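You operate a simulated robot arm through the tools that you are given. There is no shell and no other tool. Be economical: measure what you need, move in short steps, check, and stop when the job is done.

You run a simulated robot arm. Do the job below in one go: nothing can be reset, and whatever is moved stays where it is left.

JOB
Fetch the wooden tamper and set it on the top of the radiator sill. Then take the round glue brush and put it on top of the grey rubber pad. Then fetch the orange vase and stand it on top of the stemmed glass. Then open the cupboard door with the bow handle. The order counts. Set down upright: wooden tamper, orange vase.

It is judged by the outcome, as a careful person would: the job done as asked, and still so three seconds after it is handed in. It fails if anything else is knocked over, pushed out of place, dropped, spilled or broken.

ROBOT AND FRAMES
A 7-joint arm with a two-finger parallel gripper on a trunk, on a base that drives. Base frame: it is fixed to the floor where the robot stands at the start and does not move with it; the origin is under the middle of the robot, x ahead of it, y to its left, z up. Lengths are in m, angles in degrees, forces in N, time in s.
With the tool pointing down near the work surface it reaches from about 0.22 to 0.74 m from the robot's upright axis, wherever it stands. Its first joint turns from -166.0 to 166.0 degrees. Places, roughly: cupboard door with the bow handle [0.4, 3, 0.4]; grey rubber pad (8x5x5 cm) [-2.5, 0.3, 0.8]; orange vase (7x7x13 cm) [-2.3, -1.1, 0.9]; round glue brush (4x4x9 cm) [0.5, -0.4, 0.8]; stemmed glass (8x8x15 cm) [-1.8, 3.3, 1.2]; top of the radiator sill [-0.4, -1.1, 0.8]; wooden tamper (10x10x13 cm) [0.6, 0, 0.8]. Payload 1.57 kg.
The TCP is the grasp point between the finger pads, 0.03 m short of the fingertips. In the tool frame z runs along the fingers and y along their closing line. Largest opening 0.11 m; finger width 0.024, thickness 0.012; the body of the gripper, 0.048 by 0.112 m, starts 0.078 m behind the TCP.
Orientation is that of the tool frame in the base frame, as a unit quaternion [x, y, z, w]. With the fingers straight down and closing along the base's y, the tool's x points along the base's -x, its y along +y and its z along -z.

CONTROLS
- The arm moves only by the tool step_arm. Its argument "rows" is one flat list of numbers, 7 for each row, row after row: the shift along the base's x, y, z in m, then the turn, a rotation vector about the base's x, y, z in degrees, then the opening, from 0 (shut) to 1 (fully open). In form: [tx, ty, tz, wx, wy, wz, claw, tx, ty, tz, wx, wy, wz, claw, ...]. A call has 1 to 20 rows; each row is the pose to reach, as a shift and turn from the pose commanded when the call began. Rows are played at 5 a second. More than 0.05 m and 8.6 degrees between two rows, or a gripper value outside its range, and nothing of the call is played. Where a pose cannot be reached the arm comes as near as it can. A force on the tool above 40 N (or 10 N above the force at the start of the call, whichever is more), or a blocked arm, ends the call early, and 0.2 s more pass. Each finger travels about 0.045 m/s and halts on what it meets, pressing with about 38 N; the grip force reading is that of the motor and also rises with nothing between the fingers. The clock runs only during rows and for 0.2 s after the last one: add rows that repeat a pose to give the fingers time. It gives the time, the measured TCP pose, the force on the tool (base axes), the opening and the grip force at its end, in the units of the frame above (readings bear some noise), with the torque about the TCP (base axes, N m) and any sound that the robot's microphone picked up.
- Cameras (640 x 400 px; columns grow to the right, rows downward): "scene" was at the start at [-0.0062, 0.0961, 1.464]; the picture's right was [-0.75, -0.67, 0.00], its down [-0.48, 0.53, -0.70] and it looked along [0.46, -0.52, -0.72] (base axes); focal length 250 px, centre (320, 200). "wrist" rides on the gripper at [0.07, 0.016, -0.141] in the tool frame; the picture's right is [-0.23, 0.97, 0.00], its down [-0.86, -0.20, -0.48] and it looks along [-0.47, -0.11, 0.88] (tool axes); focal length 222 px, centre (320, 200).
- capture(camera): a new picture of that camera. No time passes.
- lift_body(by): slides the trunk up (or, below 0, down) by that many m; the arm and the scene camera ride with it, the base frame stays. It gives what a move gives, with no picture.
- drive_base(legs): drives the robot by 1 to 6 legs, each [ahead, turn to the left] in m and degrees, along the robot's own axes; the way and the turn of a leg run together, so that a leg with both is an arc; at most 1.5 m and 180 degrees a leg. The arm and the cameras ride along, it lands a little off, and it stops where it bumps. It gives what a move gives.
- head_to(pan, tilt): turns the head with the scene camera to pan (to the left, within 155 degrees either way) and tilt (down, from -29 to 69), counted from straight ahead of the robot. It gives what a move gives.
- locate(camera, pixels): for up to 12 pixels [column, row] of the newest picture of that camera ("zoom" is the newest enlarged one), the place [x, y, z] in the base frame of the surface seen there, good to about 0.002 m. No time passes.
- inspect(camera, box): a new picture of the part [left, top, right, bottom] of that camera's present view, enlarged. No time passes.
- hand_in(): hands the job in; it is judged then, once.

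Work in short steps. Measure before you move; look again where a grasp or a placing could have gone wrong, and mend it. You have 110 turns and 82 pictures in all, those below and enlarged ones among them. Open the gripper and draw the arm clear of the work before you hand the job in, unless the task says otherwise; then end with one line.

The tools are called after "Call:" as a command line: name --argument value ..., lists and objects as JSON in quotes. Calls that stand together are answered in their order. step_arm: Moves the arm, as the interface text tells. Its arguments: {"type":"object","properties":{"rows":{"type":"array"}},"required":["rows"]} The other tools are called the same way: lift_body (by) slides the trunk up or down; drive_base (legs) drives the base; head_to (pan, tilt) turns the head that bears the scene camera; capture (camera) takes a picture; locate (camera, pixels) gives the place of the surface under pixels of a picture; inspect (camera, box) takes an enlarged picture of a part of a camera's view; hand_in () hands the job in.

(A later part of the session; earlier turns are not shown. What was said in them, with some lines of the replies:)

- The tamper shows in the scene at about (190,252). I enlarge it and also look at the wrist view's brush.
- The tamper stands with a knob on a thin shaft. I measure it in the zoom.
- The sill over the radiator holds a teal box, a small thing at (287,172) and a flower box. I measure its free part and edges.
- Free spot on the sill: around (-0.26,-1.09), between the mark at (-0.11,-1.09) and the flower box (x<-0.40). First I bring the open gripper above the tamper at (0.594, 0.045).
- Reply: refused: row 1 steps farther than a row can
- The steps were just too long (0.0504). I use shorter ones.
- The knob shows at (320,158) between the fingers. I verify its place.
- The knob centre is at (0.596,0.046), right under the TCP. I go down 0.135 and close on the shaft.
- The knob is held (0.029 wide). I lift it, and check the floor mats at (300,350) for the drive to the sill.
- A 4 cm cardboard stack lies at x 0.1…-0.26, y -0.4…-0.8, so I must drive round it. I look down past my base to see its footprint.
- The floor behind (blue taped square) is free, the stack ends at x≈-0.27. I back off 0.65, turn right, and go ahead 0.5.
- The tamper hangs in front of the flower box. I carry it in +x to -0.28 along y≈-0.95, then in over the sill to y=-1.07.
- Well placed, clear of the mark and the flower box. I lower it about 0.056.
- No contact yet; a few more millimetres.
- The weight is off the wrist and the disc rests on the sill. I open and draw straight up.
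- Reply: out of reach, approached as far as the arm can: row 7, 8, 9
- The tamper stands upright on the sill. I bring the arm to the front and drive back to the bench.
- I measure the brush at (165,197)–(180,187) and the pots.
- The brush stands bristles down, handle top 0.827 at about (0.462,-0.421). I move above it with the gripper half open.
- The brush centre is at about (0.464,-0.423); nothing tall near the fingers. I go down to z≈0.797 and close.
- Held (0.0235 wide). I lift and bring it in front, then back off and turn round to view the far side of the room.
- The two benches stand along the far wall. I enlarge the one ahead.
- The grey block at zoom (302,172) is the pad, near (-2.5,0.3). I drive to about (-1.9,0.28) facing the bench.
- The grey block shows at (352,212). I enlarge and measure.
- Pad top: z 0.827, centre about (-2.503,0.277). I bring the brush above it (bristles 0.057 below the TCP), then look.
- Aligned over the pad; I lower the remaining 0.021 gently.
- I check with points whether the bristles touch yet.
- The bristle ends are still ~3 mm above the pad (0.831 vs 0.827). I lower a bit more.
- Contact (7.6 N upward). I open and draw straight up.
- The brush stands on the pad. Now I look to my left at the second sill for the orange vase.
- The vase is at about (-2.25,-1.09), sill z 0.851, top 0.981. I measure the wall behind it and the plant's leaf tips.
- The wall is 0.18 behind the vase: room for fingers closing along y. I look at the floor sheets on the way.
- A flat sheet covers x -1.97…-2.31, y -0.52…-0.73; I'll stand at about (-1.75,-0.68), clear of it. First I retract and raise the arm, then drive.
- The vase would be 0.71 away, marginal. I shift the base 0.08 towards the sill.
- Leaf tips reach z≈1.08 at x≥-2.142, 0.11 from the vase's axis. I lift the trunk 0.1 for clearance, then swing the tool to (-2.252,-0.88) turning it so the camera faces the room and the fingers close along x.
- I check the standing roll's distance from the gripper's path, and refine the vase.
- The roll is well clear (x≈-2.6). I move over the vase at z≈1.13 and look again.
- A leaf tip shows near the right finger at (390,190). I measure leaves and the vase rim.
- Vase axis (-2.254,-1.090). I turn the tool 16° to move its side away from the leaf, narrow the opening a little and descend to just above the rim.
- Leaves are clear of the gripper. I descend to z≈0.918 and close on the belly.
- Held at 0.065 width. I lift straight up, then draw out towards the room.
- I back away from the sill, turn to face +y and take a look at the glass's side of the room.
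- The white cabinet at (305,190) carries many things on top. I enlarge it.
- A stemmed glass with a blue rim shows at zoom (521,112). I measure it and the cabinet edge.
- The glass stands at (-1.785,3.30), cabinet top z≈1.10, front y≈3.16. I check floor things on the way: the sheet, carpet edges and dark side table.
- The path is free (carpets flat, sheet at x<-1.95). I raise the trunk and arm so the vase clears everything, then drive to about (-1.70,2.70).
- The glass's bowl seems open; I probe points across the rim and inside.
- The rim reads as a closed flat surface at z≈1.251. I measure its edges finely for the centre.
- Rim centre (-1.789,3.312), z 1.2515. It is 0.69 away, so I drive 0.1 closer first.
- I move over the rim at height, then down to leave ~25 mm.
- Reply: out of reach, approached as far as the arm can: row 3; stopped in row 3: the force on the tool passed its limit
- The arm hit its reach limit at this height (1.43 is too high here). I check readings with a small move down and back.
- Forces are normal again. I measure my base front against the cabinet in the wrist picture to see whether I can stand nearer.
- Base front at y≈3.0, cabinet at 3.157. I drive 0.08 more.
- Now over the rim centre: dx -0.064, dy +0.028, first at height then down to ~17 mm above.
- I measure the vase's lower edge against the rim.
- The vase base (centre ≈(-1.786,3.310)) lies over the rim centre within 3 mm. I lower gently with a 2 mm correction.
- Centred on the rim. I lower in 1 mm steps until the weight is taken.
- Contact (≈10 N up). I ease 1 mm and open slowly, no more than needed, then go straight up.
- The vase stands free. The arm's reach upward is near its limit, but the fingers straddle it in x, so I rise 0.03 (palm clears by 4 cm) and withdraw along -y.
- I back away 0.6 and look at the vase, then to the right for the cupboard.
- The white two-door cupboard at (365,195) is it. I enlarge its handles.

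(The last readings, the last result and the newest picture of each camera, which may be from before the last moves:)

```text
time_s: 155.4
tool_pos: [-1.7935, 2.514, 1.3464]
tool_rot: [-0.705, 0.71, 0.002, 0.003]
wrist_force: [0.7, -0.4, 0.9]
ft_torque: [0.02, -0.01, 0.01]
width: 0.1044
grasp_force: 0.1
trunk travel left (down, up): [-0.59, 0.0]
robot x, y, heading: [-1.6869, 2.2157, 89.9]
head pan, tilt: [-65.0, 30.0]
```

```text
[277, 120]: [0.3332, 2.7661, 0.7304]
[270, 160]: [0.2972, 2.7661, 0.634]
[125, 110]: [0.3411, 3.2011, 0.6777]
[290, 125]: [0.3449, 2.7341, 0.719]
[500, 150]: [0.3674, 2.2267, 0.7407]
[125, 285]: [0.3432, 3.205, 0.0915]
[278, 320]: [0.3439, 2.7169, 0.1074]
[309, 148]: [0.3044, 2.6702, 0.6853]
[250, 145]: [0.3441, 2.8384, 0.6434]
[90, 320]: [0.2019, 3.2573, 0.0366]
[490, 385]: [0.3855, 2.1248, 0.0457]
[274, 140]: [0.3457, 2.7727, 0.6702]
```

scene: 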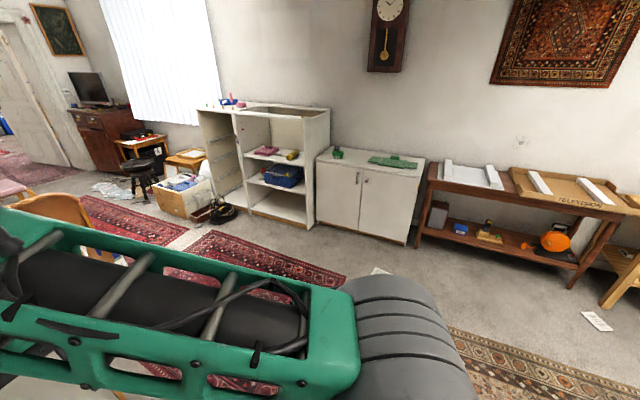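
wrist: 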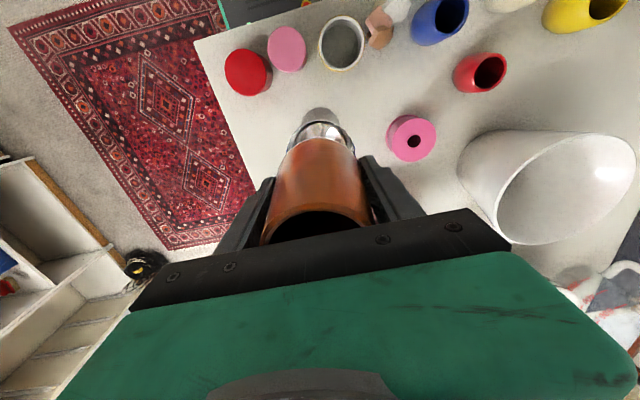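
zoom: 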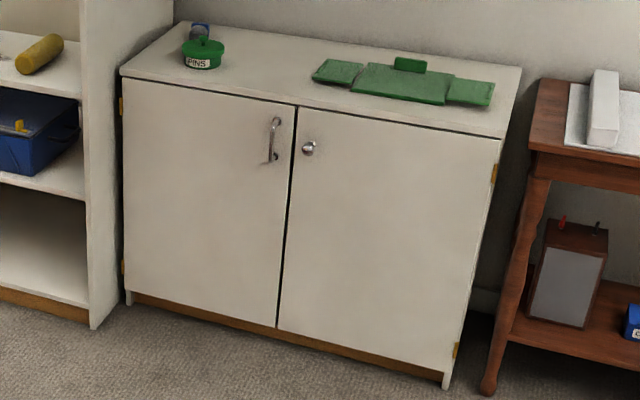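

The left door's plane is x≈0.344, hinge at y≈3.205; the bow handle is vertical at y≈2.767, z 0.63–0.73, standing out to x≈0.297. I check the floor ahead, then drive to about (-0.45,2.66) facing +x.

Call:
locate --camera "scene" --pixels '[[378, 271], [340, 275], [60, 215], [190, 225], [425, 260], [300, 240], [230, 215], [318, 225]]'

Call:
drive_base --legs '[[0, -70.3]]'

Call:
head_to --pan -10 --tilt 40

Call:
capture --camera "scene"

```text
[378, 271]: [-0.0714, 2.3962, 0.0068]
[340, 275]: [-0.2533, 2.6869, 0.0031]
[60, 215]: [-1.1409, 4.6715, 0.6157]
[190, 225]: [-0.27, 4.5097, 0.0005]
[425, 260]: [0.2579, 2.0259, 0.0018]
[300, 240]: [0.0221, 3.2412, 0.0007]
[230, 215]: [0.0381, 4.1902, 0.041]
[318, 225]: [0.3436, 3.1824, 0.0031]
```

```text
time_s: 158.8
tool_pos: [-1.4404, 2.4178, 1.3461]
tool_rot: [-0.171, 0.985, 0.0, 0.003]
wrist_force: [-0.8, 0.3, 0.3]
ft_torque: [-0.02, -0.03, -0.02]
width: 0.1046
grasp_force: 0.1
trunk travel left (down, up): [-0.59, 0.0]
robot x, y, heading: [-1.6883, 2.2178, 19.9]
head pan, tilt: [-65.0, 30.0]
```

```text
time_s: 160.0
tool_pos: [-1.4398, 2.419, 1.3448]
tool_rot: [-0.17, 0.985, 0.0, 0.004]
wrist_force: [-0.6, -0.8, -0.4]
ft_torque: [-0.01, 0.03, -0.01]
width: 0.1046
grasp_force: 0.0
trunk travel left (down, up): [-0.59, 0.0]
robot x, y, heading: [-1.6827, 2.2132, 19.8]
head pan, tilt: [-10.0, 40.0]
```

```text
20 pictures are left
```

scene: 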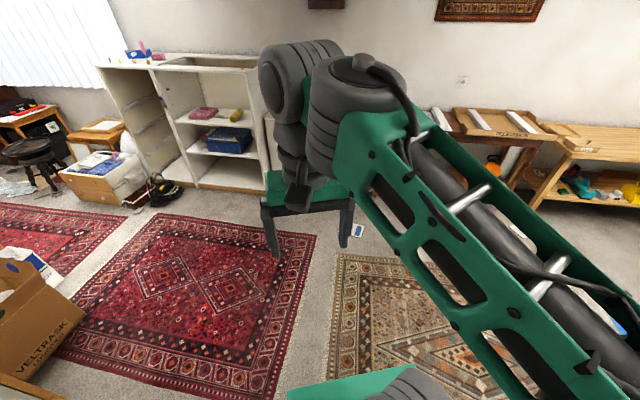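

The way is free; a small leaflet lies at (-0.07,2.40), outside my standing place. I drive, then lower the trunk.

Call:
drive_base --legs '[[1.3, 0], [0, -19.8]]'

Call:
lift_body --by -0.35

```text
time_s: 167.7
tool_pos: [-0.1509, 2.7482, 1.3448]
tool_rot: [0.014, 1.0, 0.0, 0.004]
wrist_force: [0.1, 0.2, -0.3]
ft_torque: [0.01, 0.01, 0.01]
width: 0.1047
grasp_force: 0.0
trunk travel left (down, up): [-0.59, 0.0]
robot x, y, heading: [-0.4553, 2.6474, -1.3]
head pan, tilt: [-10.0, 40.0]
```

```text
time_s: 171.1
tool_pos: [-0.1517, 2.7478, 0.9951]
tool_rot: [0.013, 1.0, 0.0, 0.003]
wrist_force: [-0.1, -0.1, -0.3]
ft_torque: [-0.01, 0.01, 0.0]
width: 0.1047
grasp_force: 0.1
trunk travel left (down, up): [-0.24, 0.35]
robot x, y, heading: [-0.4497, 2.6482, -1.2]
head pan, tilt: [-10.0, 40.0]
```

Now I turn the tool to point at the door (+x) while moving forward and down in the free space ahead.

Call:
step_arm --rows '[0.02, 0, 0, 0, -7.5, 0, 0.9, 0.04, 0, 0, 0, -15, 0, 0.9, 0.06, 0, -0.01, 0, -22.5, 0, 0.9, 0.08, 0, -0.02, 0, -30, 0, 0.9, 0.1, 0, -0.03, 0, -37.5, 0, 0.9, 0.12, 0, -0.04, 0, -45, 0, 0.9, 0.14, 0, -0.05, 0, -52.5, 0, 0.9, 0.16, 0, -0.06, 0, -60, 0, 0.9, 0.18, 0.005, -0.08, 0, -67.5, 0, 0.9, 0.2, 0.01, -0.1, 0, -75, 0, 0.9, 0.22, 0.015, -0.12, 0, -82.5, 0, 0.9, 0.24, 0.019, -0.14, 0, -90, 0, 0.9]'

```text
time_s: 172.1
tool_pos: [-0.042, 2.7501, 0.9387]
tool_rot: [0.011, 0.986, -0.005, 0.165]
wrist_force: [0.3, 0.6, -1.2]
ft_torque: [0.01, -0.01, -0.03]
width: 0.0992
grasp_force: 0.1
out of reach, approached as far as the arm can: row 4
trunk travel left (down, up): [-0.24, 0.35]
robot x, y, heading: [-0.4548, 2.6471, -1.0]
head pan, tilt: [-10.0, 40.0]
stopped in row 4: the arm was blocked; the commanded pose is now the measured one
```

The arm was blocked with the wrist bent near the body. I look at the arm's posture.

Call:
capture --camera "scene"

```text
19 pictures are left
```

scene: 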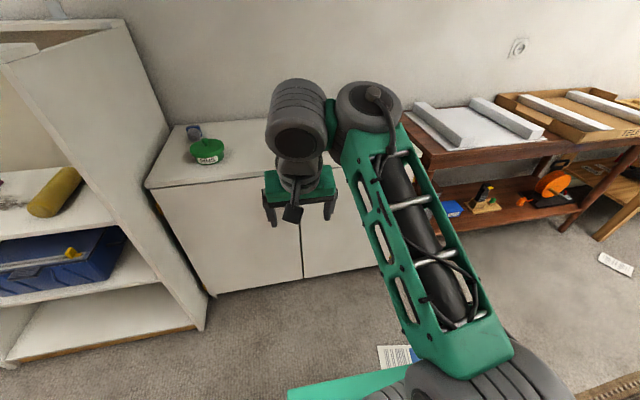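

The forearm rises steeply with the wrist folded. I first move forward and then try tilting on.

Call:
step_arm --rows '[0.03, 0, 0, 0, 0, 0, 0.9, 0.06, 0, 0, 0, 0, 0, 0.9, 0.09, 0, 0, 0, 0, 0, 0.9, 0.12, 0, 0, 0, 0, 0, 0.9, 0.12, 0, 0, 0, -7, 0, 0.9, 0.12, 0, 0, 0, -14, 0, 0.9, 0.12, 0, 0, 0, -21, 0, 0.9]'

```text
time_s: 173.7
tool_pos: [0.0022, 2.7259, 1.0365]
tool_rot: [0.009, 0.946, 0.0, 0.323]
wrist_force: [0.9, 0.6, -0.1]
ft_torque: [0.02, 0.02, 0.03]
width: 0.0992
grasp_force: 0.1
out of reach, approached as far as the arm can: row 5, 6, 7
trunk travel left (down, up): [-0.24, 0.35]
robot x, y, heading: [-0.453, 2.6479, -1.4]
head pan, tilt: [-10.0, 40.0]
```

The arm settles higher and further back when I tilt: it needs the shoulder lower relative to the tool. I lower the trunk fully and continue tilting.

Call:
lift_body --by -0.24

Call:
step_arm --rows '[0.03, 0.005, 0.03, 0, 0, 0, 0.9, 0.06, 0.01, 0.06, 0, -5, 0, 0.9, 0.09, 0.015, 0.08, 0, -11, 0, 0.9, 0.12, 0.02, 0.1, 0, -18, 0, 0.9, 0.14, 0.02, 0.1, 0, -25, 0, 0.9, 0.14, 0.02, 0.1, 0, -32, 0, 0.9]'

```text
time_s: 176.2
tool_pos: [0.0021, 2.7261, 0.7978]
tool_rot: [0.009, 0.946, 0.001, 0.323]
wrist_force: [0.1, 0.0, 0.6]
ft_torque: [0.01, 0.01, 0.01]
width: 0.099
grasp_force: 0.1
trunk travel left (down, up): [0.0, 0.59]
robot x, y, heading: [-0.455, 2.6442, -1.4]
head pan, tilt: [-10.0, 40.0]
```

```text
time_s: 177.6
tool_pos: [0.1638, 2.7542, 0.9535]
tool_rot: [0.009, 0.871, 0.003, 0.49]
wrist_force: [-0.1, -0.4, -0.3]
ft_torque: [-0.01, -0.01, -0.04]
width: 0.0992
grasp_force: 0.1
out of reach, approached as far as the arm can: row 2, 3, 4, 5, 6
trunk travel left (down, up): [0.0, 0.59]
robot x, y, heading: [-0.4547, 2.648, -1.0]
head pan, tilt: [-10.0, 40.0]
```

Full horizontal is not reachable this way, but the vertical bar can as well be gripped with the tool slanting ~40–45° down. I ease the tilt back to about 42° at a pre-grasp pose (0.20,2.767,0.75).

Call:
step_arm --rows '[-0.005, 0, -0.01, 0, 8, 0, 0.9, -0.01, 0, -0.02, 0, 16, 0, 0.9, -0.015, 0, -0.035, 0, 24, 0, 0.9, -0.018, 0, -0.05, 0, 30, 0, 0.9, -0.018, 0, -0.05, 0, 30, 0, 0.9]'

```text
time_s: 178.8
tool_pos: [0.1468, 2.756, 0.9051]
tool_rot: [0.01, 0.969, -0.001, 0.247]
wrist_force: [0.1, -0.1, 0.5]
ft_torque: [0.02, 0.01, -0.02]
width: 0.0992
grasp_force: 0.1
trunk travel left (down, up): [0.0, 0.59]
robot x, y, heading: [-0.4523, 2.6474, -1.2]
head pan, tilt: [-10.0, 40.0]
```

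That was reached exactly (tilt 28.6° now). I go down to z≈0.76 and then add tilt step by step.

Call:
step_arm --rows '[0.01, 0.003, -0.04, 0, 0, 0, 0.9, 0.02, 0.006, -0.08, 0, 0, 0, 0.9, 0.03, 0.009, -0.12, 0, 0, 0, 0.9, 0.05, 0.011, -0.15, 0, 0, 0, 0.9, 0.05, 0.011, -0.15, 0, -5, 0, 0.9, 0.05, 0.011, -0.15, 0, -10, 0, 0.9, 0.05, 0.011, -0.15, 0, -15, 0, 0.9]'

```text
time_s: 180.3
tool_pos: [0.2395, 2.7761, 0.7851]
tool_rot: [0.008, 0.931, 0.002, 0.366]
wrist_force: [-0.4, -0.2, -0.4]
ft_torque: [0.03, -0.07, -0.03]
width: 0.0991
grasp_force: 0.0
out of reach, approached as far as the arm can: row 5, 6, 7
trunk travel left (down, up): [0.0, 0.59]
robot x, y, heading: [-0.4555, 2.6453, -1.4]
head pan, tilt: [-10.0, 40.0]
```

Tilt is limited here, but little tilt is needed: a steep tool straddling the bar in y with ~22° slant works, and lets me turn with the door by yaw alone. I go to (0.25,2.767,0.71) with ~22° slant and look.

Call:
step_arm --rows '[-0.03, -0.003, 0, 0, 7, 0, 0.9, -0.03, -0.006, -0.02, 0, 14, 0, 0.9, -0.02, -0.009, -0.045, 0, 21, 0, 0.9, 0.0, -0.009, -0.075, 0, 21, 0, 0.9]'

Call:
capture --camera "wrist"

Call:
inspect --camera "scene" --box '[140, 60, 420, 260]'

```text
time_s: 181.3
tool_pos: [0.2375, 2.7691, 0.7103]
tool_rot: [0.01, 0.98, 0.0, 0.196]
wrist_force: [0.0, 0.1, 1.3]
ft_torque: [-0.01, 0.01, -0.02]
width: 0.099
grasp_force: 0.0
out of reach, approached as far as the arm can: row 1
trunk travel left (down, up): [0.0, 0.59]
robot x, y, heading: [-0.4513, 2.6454, -1.2]
head pan, tilt: [-10.0, 40.0]
```

```text
18 pictures are left
```

wrist: 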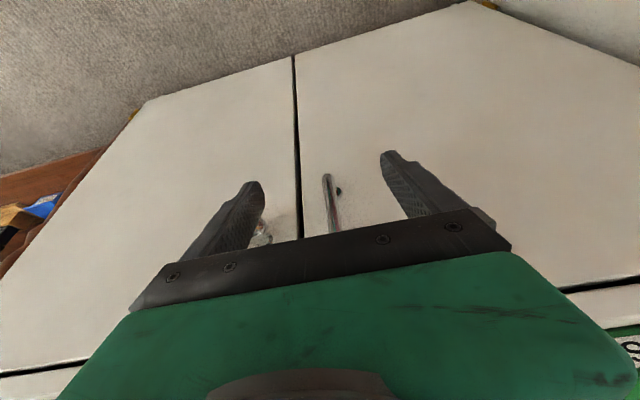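

```text
2.00 times, centred on (280, 160) of scene
```

zoom: 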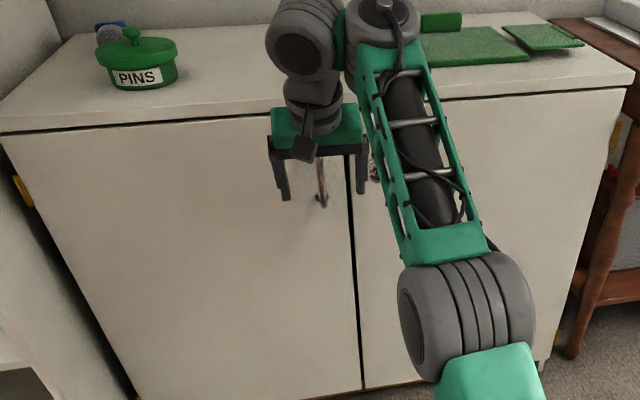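

The bar shows at (330,200) between the fingers. I measure it and the knob.

Call:
locate --camera "wrist" --pixels '[[327, 178], [330, 200], [334, 225], [326, 190], [338, 192], [262, 235], [350, 180]]'

```text
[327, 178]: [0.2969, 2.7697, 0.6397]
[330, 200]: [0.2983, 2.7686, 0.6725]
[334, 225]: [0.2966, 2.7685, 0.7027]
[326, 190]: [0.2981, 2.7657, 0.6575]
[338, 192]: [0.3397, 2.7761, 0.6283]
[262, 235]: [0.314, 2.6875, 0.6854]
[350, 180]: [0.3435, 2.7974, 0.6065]
```

Bar: y 2.768, front x 0.297, z 0.63–0.73. I move in to (0.302,2.768,0.688) with the gripper at 0.65 and close.

Call:
step_arm --rows '[0, -0.001, -0.01, 0, 0, 0, 0.65, 0.02, -0.001, -0.02, 0, 0, 0, 0.65, 0.045, -0.001, -0.022, 0, 0, 0, 0.65, 0.0645, -0.001, -0.022, 0, 0, 0, 0.65, 0.0645, -0.001, -0.022, 0, 0, 0, 0.65, 0.0645, -0.001, -0.022, 0, 0, 0, 0, 0.0645, -0.001, -0.022, 0, 0, 0, 0, 0.0645, -0.001, -0.022, 0, 0, 0, 0, 0.0645, -0.001, -0.022, 0, 0, 0, 0, 0.0645, -0.001, -0.022, 0, 0, 0, 0, 0.0645, -0.001, -0.022, 0, 0, 0, 0]'

Call:
capture --camera "wrist"

```text
time_s: 183.8
tool_pos: [0.2843, 2.7699, 0.6895]
tool_rot: [0.008, 0.98, 0.002, 0.196]
wrist_force: [0.9, 16.1, 0.9]
ft_torque: [0.35, 0.39, 0.4]
width: 0.0136
grasp_force: 29.7
out of reach, approached as far as the arm can: row 4, 5, 6, 7, 8, 9, 10, 11
trunk travel left (down, up): [0.0, 0.59]
robot x, y, heading: [-0.4522, 2.6508, -1.1]
head pan, tilt: [-10.0, 40.0]
```

```text
16 pictures are left
```

wrist: 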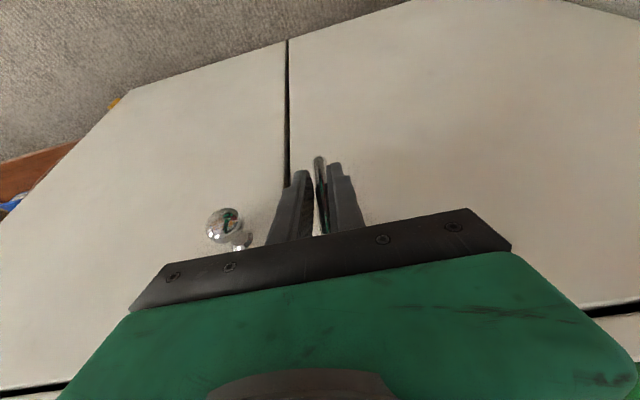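

The grip is at the fingers' outer edge since the arm is at its reach limit. I open, draw back 0.06, drive 0.08 nearer and regrip.

Call:
step_arm --rows '[0, 0, 0, 0, 0, 0, 0.5, 0, 0, 0, 0, 0, 0, 0.65, 0, 0, 0, 0, 0, 0, 0.65, -0.04, 0, 0, 0, 0, 0, 0.65, -0.08, 0, 0, 0, 0, 0, 0.65, -0.11, 0, 0, 0, 0, 0, 0.65]'

Call:
drive_base --legs '[[0.08, 0]]'

```text
time_s: 185.2
tool_pos: [0.1745, 2.7669, 0.6916]
tool_rot: [0.01, 0.981, -0.001, 0.194]
wrist_force: [-0.4, -0.1, -0.4]
ft_torque: [0.02, 0.01, 0.01]
width: 0.0715
grasp_force: 0.0
out of reach, approached as far as the arm can: row 6
trunk travel left (down, up): [0.0, 0.59]
robot x, y, heading: [-0.4472, 2.6466, -1.6]
head pan, tilt: [-10.0, 40.0]
```

```text
time_s: 186.2
tool_pos: [0.2575, 2.7655, 0.6923]
tool_rot: [0.01, 0.981, -0.001, 0.193]
wrist_force: [0.4, -0.9, 0.5]
ft_torque: [0.04, 0.03, 0.01]
width: 0.0714
grasp_force: 0.0
trunk travel left (down, up): [0.0, 0.59]
robot x, y, heading: [-0.3683, 2.6415, -1.5]
head pan, tilt: [-10.0, 40.0]
```

Now with less slant (12°, to leave room for the pull) I move in and grip.

Call:
step_arm --rows '[0, 0.0025, 0, 0, 5, 0, 0.65, 0, 0.0025, 0, 0, 10, 0, 0.65, 0.02, 0.0025, -0.003, 0, 10, 0, 0.65, 0.0445, 0.0025, -0.003, 0, 10, 0, 0.65, 0.0445, 0.0025, -0.003, 0, 10, 0, 0.65, 0.0445, 0.0025, -0.003, 0, 10, 0, 0, 0.0445, 0.0025, -0.003, 0, 10, 0, 0, 0.0445, 0.0025, -0.003, 0, 10, 0, 0, 0.0445, 0.0025, -0.003, 0, 10, 0, 0, 0.0445, 0.0025, -0.003, 0, 10, 0, 0, 0.0445, 0.0025, -0.003, 0, 10, 0, 0]'

Call:
capture --camera "wrist"

```text
time_s: 188.6
tool_pos: [0.3019, 2.7704, 0.6898]
tool_rot: [0.008, 0.994, -0.002, 0.108]
wrist_force: [0.5, 14.8, 2.2]
ft_torque: [0.0, 0.91, 0.2]
width: 0.0141
grasp_force: 30.0
trunk travel left (down, up): [0.0, 0.59]
robot x, y, heading: [-0.3704, 2.6449, -1.2]
head pan, tilt: [-10.0, 40.0]
```

```text
15 pictures are left
```

wrist: 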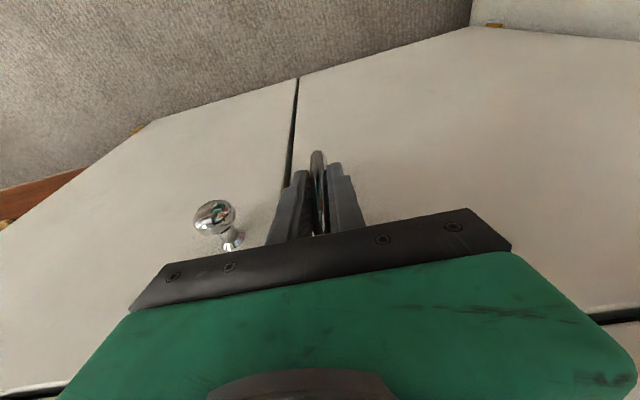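

Gripped. Now I pull along the door's arc (hinge (0.344,3.205)), turning with it, the first 10° in small steps.

Call:
step_arm --rows '[0, 0.001, 0, 0, 0, 0, 0, -0.0095, 0.002, 0, 0, 0, -1.25, 0, -0.019, 0.003, 0, 0, 0, -2.5, 0, -0.0377, 0.006, 0, 0, 0, -5, 0, -0.0564, 0.01, 0, 0, 0, -7.5, 0, -0.0749, 0.0145, 0, 0, 0, -10, 0]'

```text
time_s: 190.0
tool_pos: [0.2265, 2.782, 0.6888]
tool_rot: [0.097, 0.99, -0.011, 0.105]
wrist_force: [-0.4, -3.2, -4.5]
ft_torque: [0.52, -0.63, 0.0]
width: 0.0138
grasp_force: 30.2
trunk travel left (down, up): [0.0, 0.59]
robot x, y, heading: [-0.3716, 2.647, -1.6]
head pan, tilt: [-10.0, 40.0]
```

The door follows with little force. I continue to 30°.

Call:
step_arm --rows '[-0.0183, 0.0056, 0, 0, 0, -2.5, 0, -0.0363, 0.0118, 0, 0, 0, -5, 0, -0.054, 0.0189, 0, 0, 0, -7.5, 0, -0.0714, 0.0267, 0, 0, 0, -10, 0, -0.0884, 0.0353, 0, 0, 0, -12.5, 0, -0.105, 0.0446, 0, 0, 0, -15, 0, -0.1212, 0.0547, 0, 0, 0, -17.5, 0, -0.137, 0.0654, 0, 0, 0, -20, 0]'

Call:
capture --camera "scene"

```text
time_s: 191.8
tool_pos: [0.09, 2.8462, 0.689]
tool_rot: [0.267, 0.958, -0.03, 0.103]
wrist_force: [-14.6, -22.3, -9.5]
ft_torque: [-0.02, -0.73, 0.03]
width: 0.014
grasp_force: 30.6
trunk travel left (down, up): [0.0, 0.59]
robot x, y, heading: [-0.3705, 2.6444, -1.5]
head pan, tilt: [-10.0, 40.0]
```

```text
14 pictures are left
```

scene: 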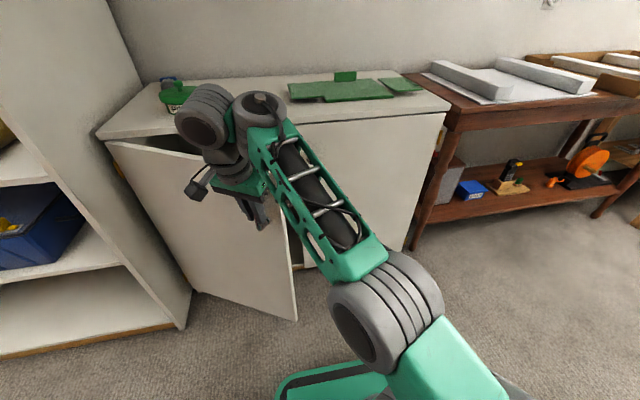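

The door is ~30° open; the radial force shows my arc is a bit tight, so I add ~3 mm outward and go on to 50°.

Call:
step_arm --rows '[-0.0165, 0.0095, 0, 0, 0, -2.5, 0, -0.0317, 0.0212, 0, 0, 0, -5, 0, -0.0462, 0.034, 0, 0, 0, -7.5, 0, -0.06, 0.0472, 0, 0, 0, -10, 0, -0.0731, 0.0612, 0, 0, 0, -12.5, 0, -0.0856, 0.0755, 0, 0, 0, -15, 0, -0.0974, 0.0905, 0, 0, 0, -17.5, 0, -0.1085, 0.106, 0, 0, 0, -20, 0]'

Call:
capture --camera "scene"

```text
time_s: 193.6
tool_pos: [-0.0165, 2.9475, 0.6887]
tool_rot: [0.42, 0.901, -0.049, 0.098]
wrist_force: [-11.4, -8.2, -3.8]
ft_torque: [0.92, -0.89, 0.04]
width: 0.0139
grasp_force: 30.3
trunk travel left (down, up): [0.0, 0.59]
robot x, y, heading: [-0.3728, 2.6422, -1.3]
head pan, tilt: [-10.0, 40.0]
stopped in row 8: the force on the tool passed its limit (the readings are from after the stop); the commanded pose is now the measured one
```

```text
13 pictures are left
```

scene: 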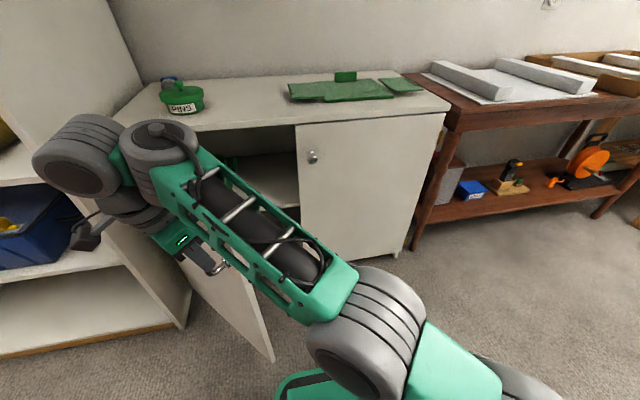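

Door about 48° open, free of obstacles. I continue the arc another 20° with a slightly larger radius.

Call:
step_arm --rows '[-0.002, -0.001, 0, 0, 0, 0, 0, -0.0128, 0.015, 0, 0, 0, -2.5, 0, -0.0236, 0.0314, 0, 0, 0, -5, 0, -0.0332, 0.048, 0, 0, 0, -7.5, 0, -0.0424, 0.0653, 0, 0, 0, -10, 0, -0.0506, 0.083, 0, 0, 0, -12.5, 0, -0.0583, 0.101, 0, 0, 0, -15, 0, -0.0649, 0.1195, 0, 0, 0, -17.5, 0, -0.071, 0.138, 0, 0, 0, -20, 0]'

Call:
capture --camera "scene"

```text
time_s: 195.6
tool_pos: [-0.0861, 3.086, 0.6886]
tool_rot: [0.571, 0.814, -0.064, 0.087]
wrist_force: [1.1, 0.1, 10.8]
ft_torque: [-0.17, -0.96, 0.13]
width: 0.0142
grasp_force: 30.4
trunk travel left (down, up): [0.0, 0.59]
robot x, y, heading: [-0.373, 2.6428, -1.5]
head pan, tilt: [-10.0, 40.0]
```

```text
12 pictures are left
```

scene: 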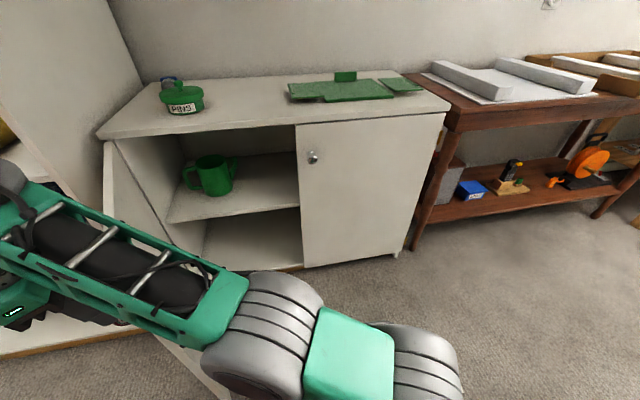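

Door at ~68°. I add 12° more, then open the fingers and rise straight up off the bar.

Call:
step_arm --rows '[-0.003, 0.0115, 0, 0, 0, -1.5, 0, -0.006, 0.023, 0, 0, 0, -3, 0, -0.0088, 0.034, 0, 0, 0, -4.5, 0, -0.0109, 0.0454, 0, 0, 0, -6, 0, -0.0145, 0.0685, 0, 0, 0, -9, 0, -0.0168, 0.0918, 0, 0, 0, -12, 0]'

Call:
step_arm --rows '[0, 0, 0, 0, 0, 0, 0.3, 0, 0, 0, 0, 0, 0, 0.5, 0, 0, 0, 0, 0, 0, 0.5, 0, 0, 0, 0, 0, 0, 0.5, 0, 0, 0.03, 0, 0, 0, 0.5, 0, 0, 0.06, 0, 0, 0, 0.5, 0, 0, 0.1, 0, 0, 0, 0.5, 0, 0, 0.14, 0, 0, 0, 0.5]'

Call:
capture --camera "wrist"

```text
time_s: 196.9
tool_pos: [-0.1006, 3.1489, 0.686]
tool_rot: [0.641, 0.76, -0.066, 0.08]
wrist_force: [3.4, 1.0, 10.4]
ft_torque: [-0.59, 1.4, 0.21]
width: 0.014
grasp_force: 30.0
out of reach, approached as far as the arm can: row 5, 6
trunk travel left (down, up): [0.0, 0.59]
robot x, y, heading: [-0.3726, 2.6469, -1.7]
head pan, tilt: [-10.0, 40.0]
stopped in row 6: the force on the tool passed its limit (the readings are from after the stop); the commanded pose is now the measured one
```

```text
time_s: 198.7
tool_pos: [-0.1122, 3.1146, 0.7211]
tool_rot: [0.641, 0.76, -0.067, 0.08]
wrist_force: [0.6, -0.4, -0.3]
ft_torque: [-0.03, 0.03, 0.02]
width: 0.0553
grasp_force: 0.2
out of reach, approached as far as the arm can: row 5, 6, 7, 8
trunk travel left (down, up): [0.0, 0.59]
robot x, y, heading: [-0.3701, 2.6454, -1.8]
head pan, tilt: [-10.0, 40.0]
```

```text
11 pictures are left
```

wrist: 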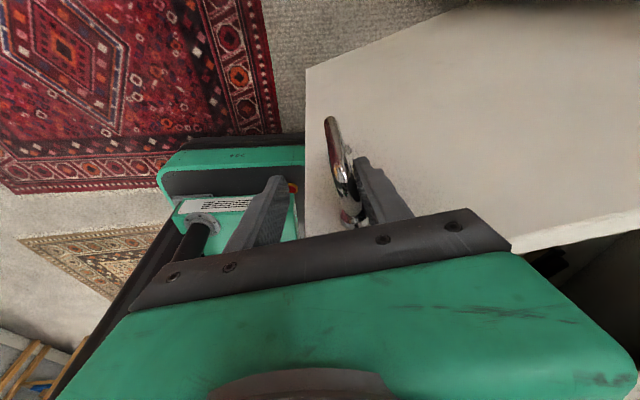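

The arm is at a limit upward, but the trunk can lift it. I open wider first, then raise the trunk 0.25.

Call:
step_arm --rows '[0, 0, 0, 0, 0, 0, 0.7, 0, 0, 0, 0, 0, 0, 0.9, 0, 0, 0, 0, 0, 0, 0.9, 0, 0, 0, 0, 0, 0, 0.9]'

Call:
lift_body --by 0.1

Call:
capture --camera "wrist"

```text
time_s: 199.7
tool_pos: [-0.1133, 3.1151, 0.7204]
tool_rot: [0.641, 0.76, -0.068, 0.08]
wrist_force: [-0.5, -0.2, -0.8]
ft_torque: [-0.04, -0.01, -0.03]
width: 0.0988
grasp_force: 0.2
trunk travel left (down, up): [0.0, 0.59]
robot x, y, heading: [-0.3705, 2.6461, -1.5]
head pan, tilt: [-10.0, 40.0]
```

```text
time_s: 201.0
tool_pos: [-0.1138, 3.1156, 0.8202]
tool_rot: [0.641, 0.76, -0.067, 0.08]
wrist_force: [0.0, 0.1, 0.6]
ft_torque: [0.0, -0.01, -0.03]
width: 0.099
grasp_force: 0.0
trunk travel left (down, up): [-0.1, 0.49]
robot x, y, heading: [-0.3702, 2.644, -1.6]
head pan, tilt: [-10.0, 40.0]
```

```text
10 pictures are left
```

wrist: 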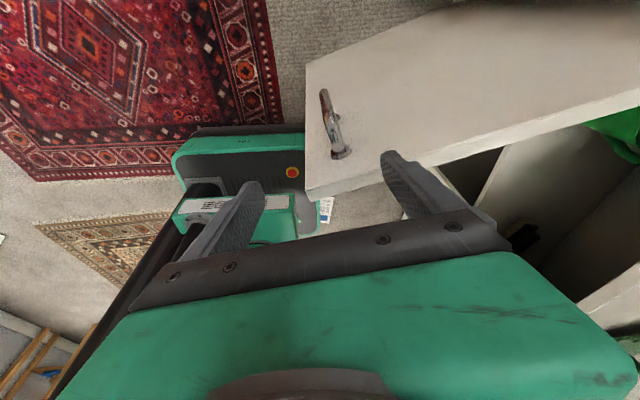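

The hand is clear above the door top. I raise the trunk more, back away, and view the result.

Call:
lift_body --by 0.25

Call:
drive_base --legs '[[-0.6, 0]]'

Call:
head_to --pan -8 --tilt 32

Call:
capture --camera "scene"

```text
time_s: 203.6
tool_pos: [-0.1127, 3.1155, 1.0712]
tool_rot: [0.642, 0.76, -0.068, 0.08]
wrist_force: [-0.3, -0.2, 0.7]
ft_torque: [-0.02, 0.03, -0.03]
width: 0.0991
grasp_force: 0.2
trunk travel left (down, up): [-0.35, 0.24]
robot x, y, heading: [-0.3668, 2.6468, -1.6]
head pan, tilt: [-10.0, 40.0]
```

```text
time_s: 207.0
tool_pos: [-0.7187, 3.1336, 1.0719]
tool_rot: [0.643, 0.759, -0.067, 0.08]
wrist_force: [0.0, -0.1, 1.1]
ft_torque: [-0.01, -0.02, -0.02]
width: 0.0991
grasp_force: 0.0
trunk travel left (down, up): [-0.35, 0.24]
robot x, y, heading: [-0.9815, 2.6631, -2.0]
head pan, tilt: [-10.0, 40.0]
```

```text
time_s: 207.7
tool_pos: [-0.7186, 3.1323, 1.0716]
tool_rot: [0.644, 0.758, -0.067, 0.08]
wrist_force: [-0.6, 0.6, -0.1]
ft_torque: [-0.03, -0.02, 0.03]
width: 0.099
grasp_force: 0.0
trunk travel left (down, up): [-0.35, 0.24]
robot x, y, heading: [-0.9793, 2.665, -2.2]
head pan, tilt: [-8.0, 32.0]
```

```text
9 pictures are left
```

scene: 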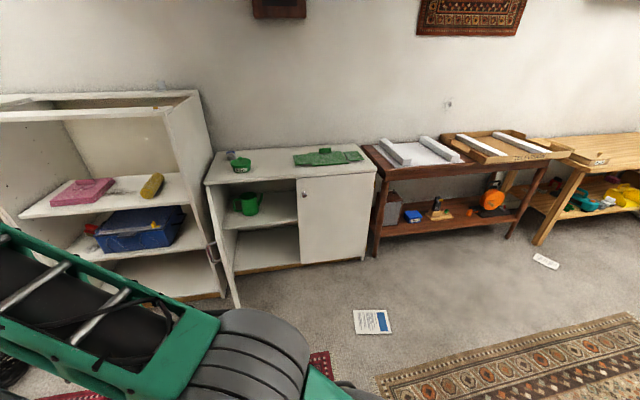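

The door stands well open. A last look back at the vase on the glass (pan ≈143).

Call:
head_to --pan 143 --tilt 12

Call:
capture --camera "scene"

```text
time_s: 210.1
tool_pos: [-0.7187, 3.1318, 1.0716]
tool_rot: [0.643, 0.758, -0.067, 0.079]
wrist_force: [0.3, 0.1, 0.1]
ft_torque: [0.03, 0.0, 0.0]
width: 0.0991
grasp_force: 0.1
trunk travel left (down, up): [-0.35, 0.24]
robot x, y, heading: [-0.9799, 2.665, -2.0]
head pan, tilt: [143.0, 12.0]
```

```text
8 pictures are left
```

scene: 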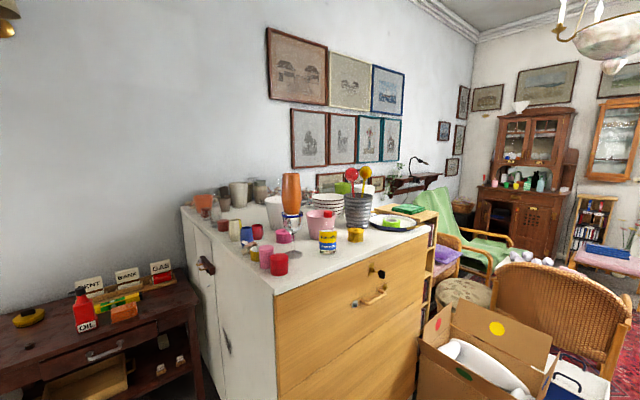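

The vase stands upright on the glass at (291,205), the gripper is open, and the arm is clear of everything. I hand in.

Call:
hand_in

```text
The job is handed in.
```

All four tasks were done in the order asked and handed in: the tamper stands upright on the radiator sill, the glue brush stands on the grey rubber pad, the orange vase stands upright on the stemmed glass, and the cupboard door with the bow handle is open to roughly 75°.
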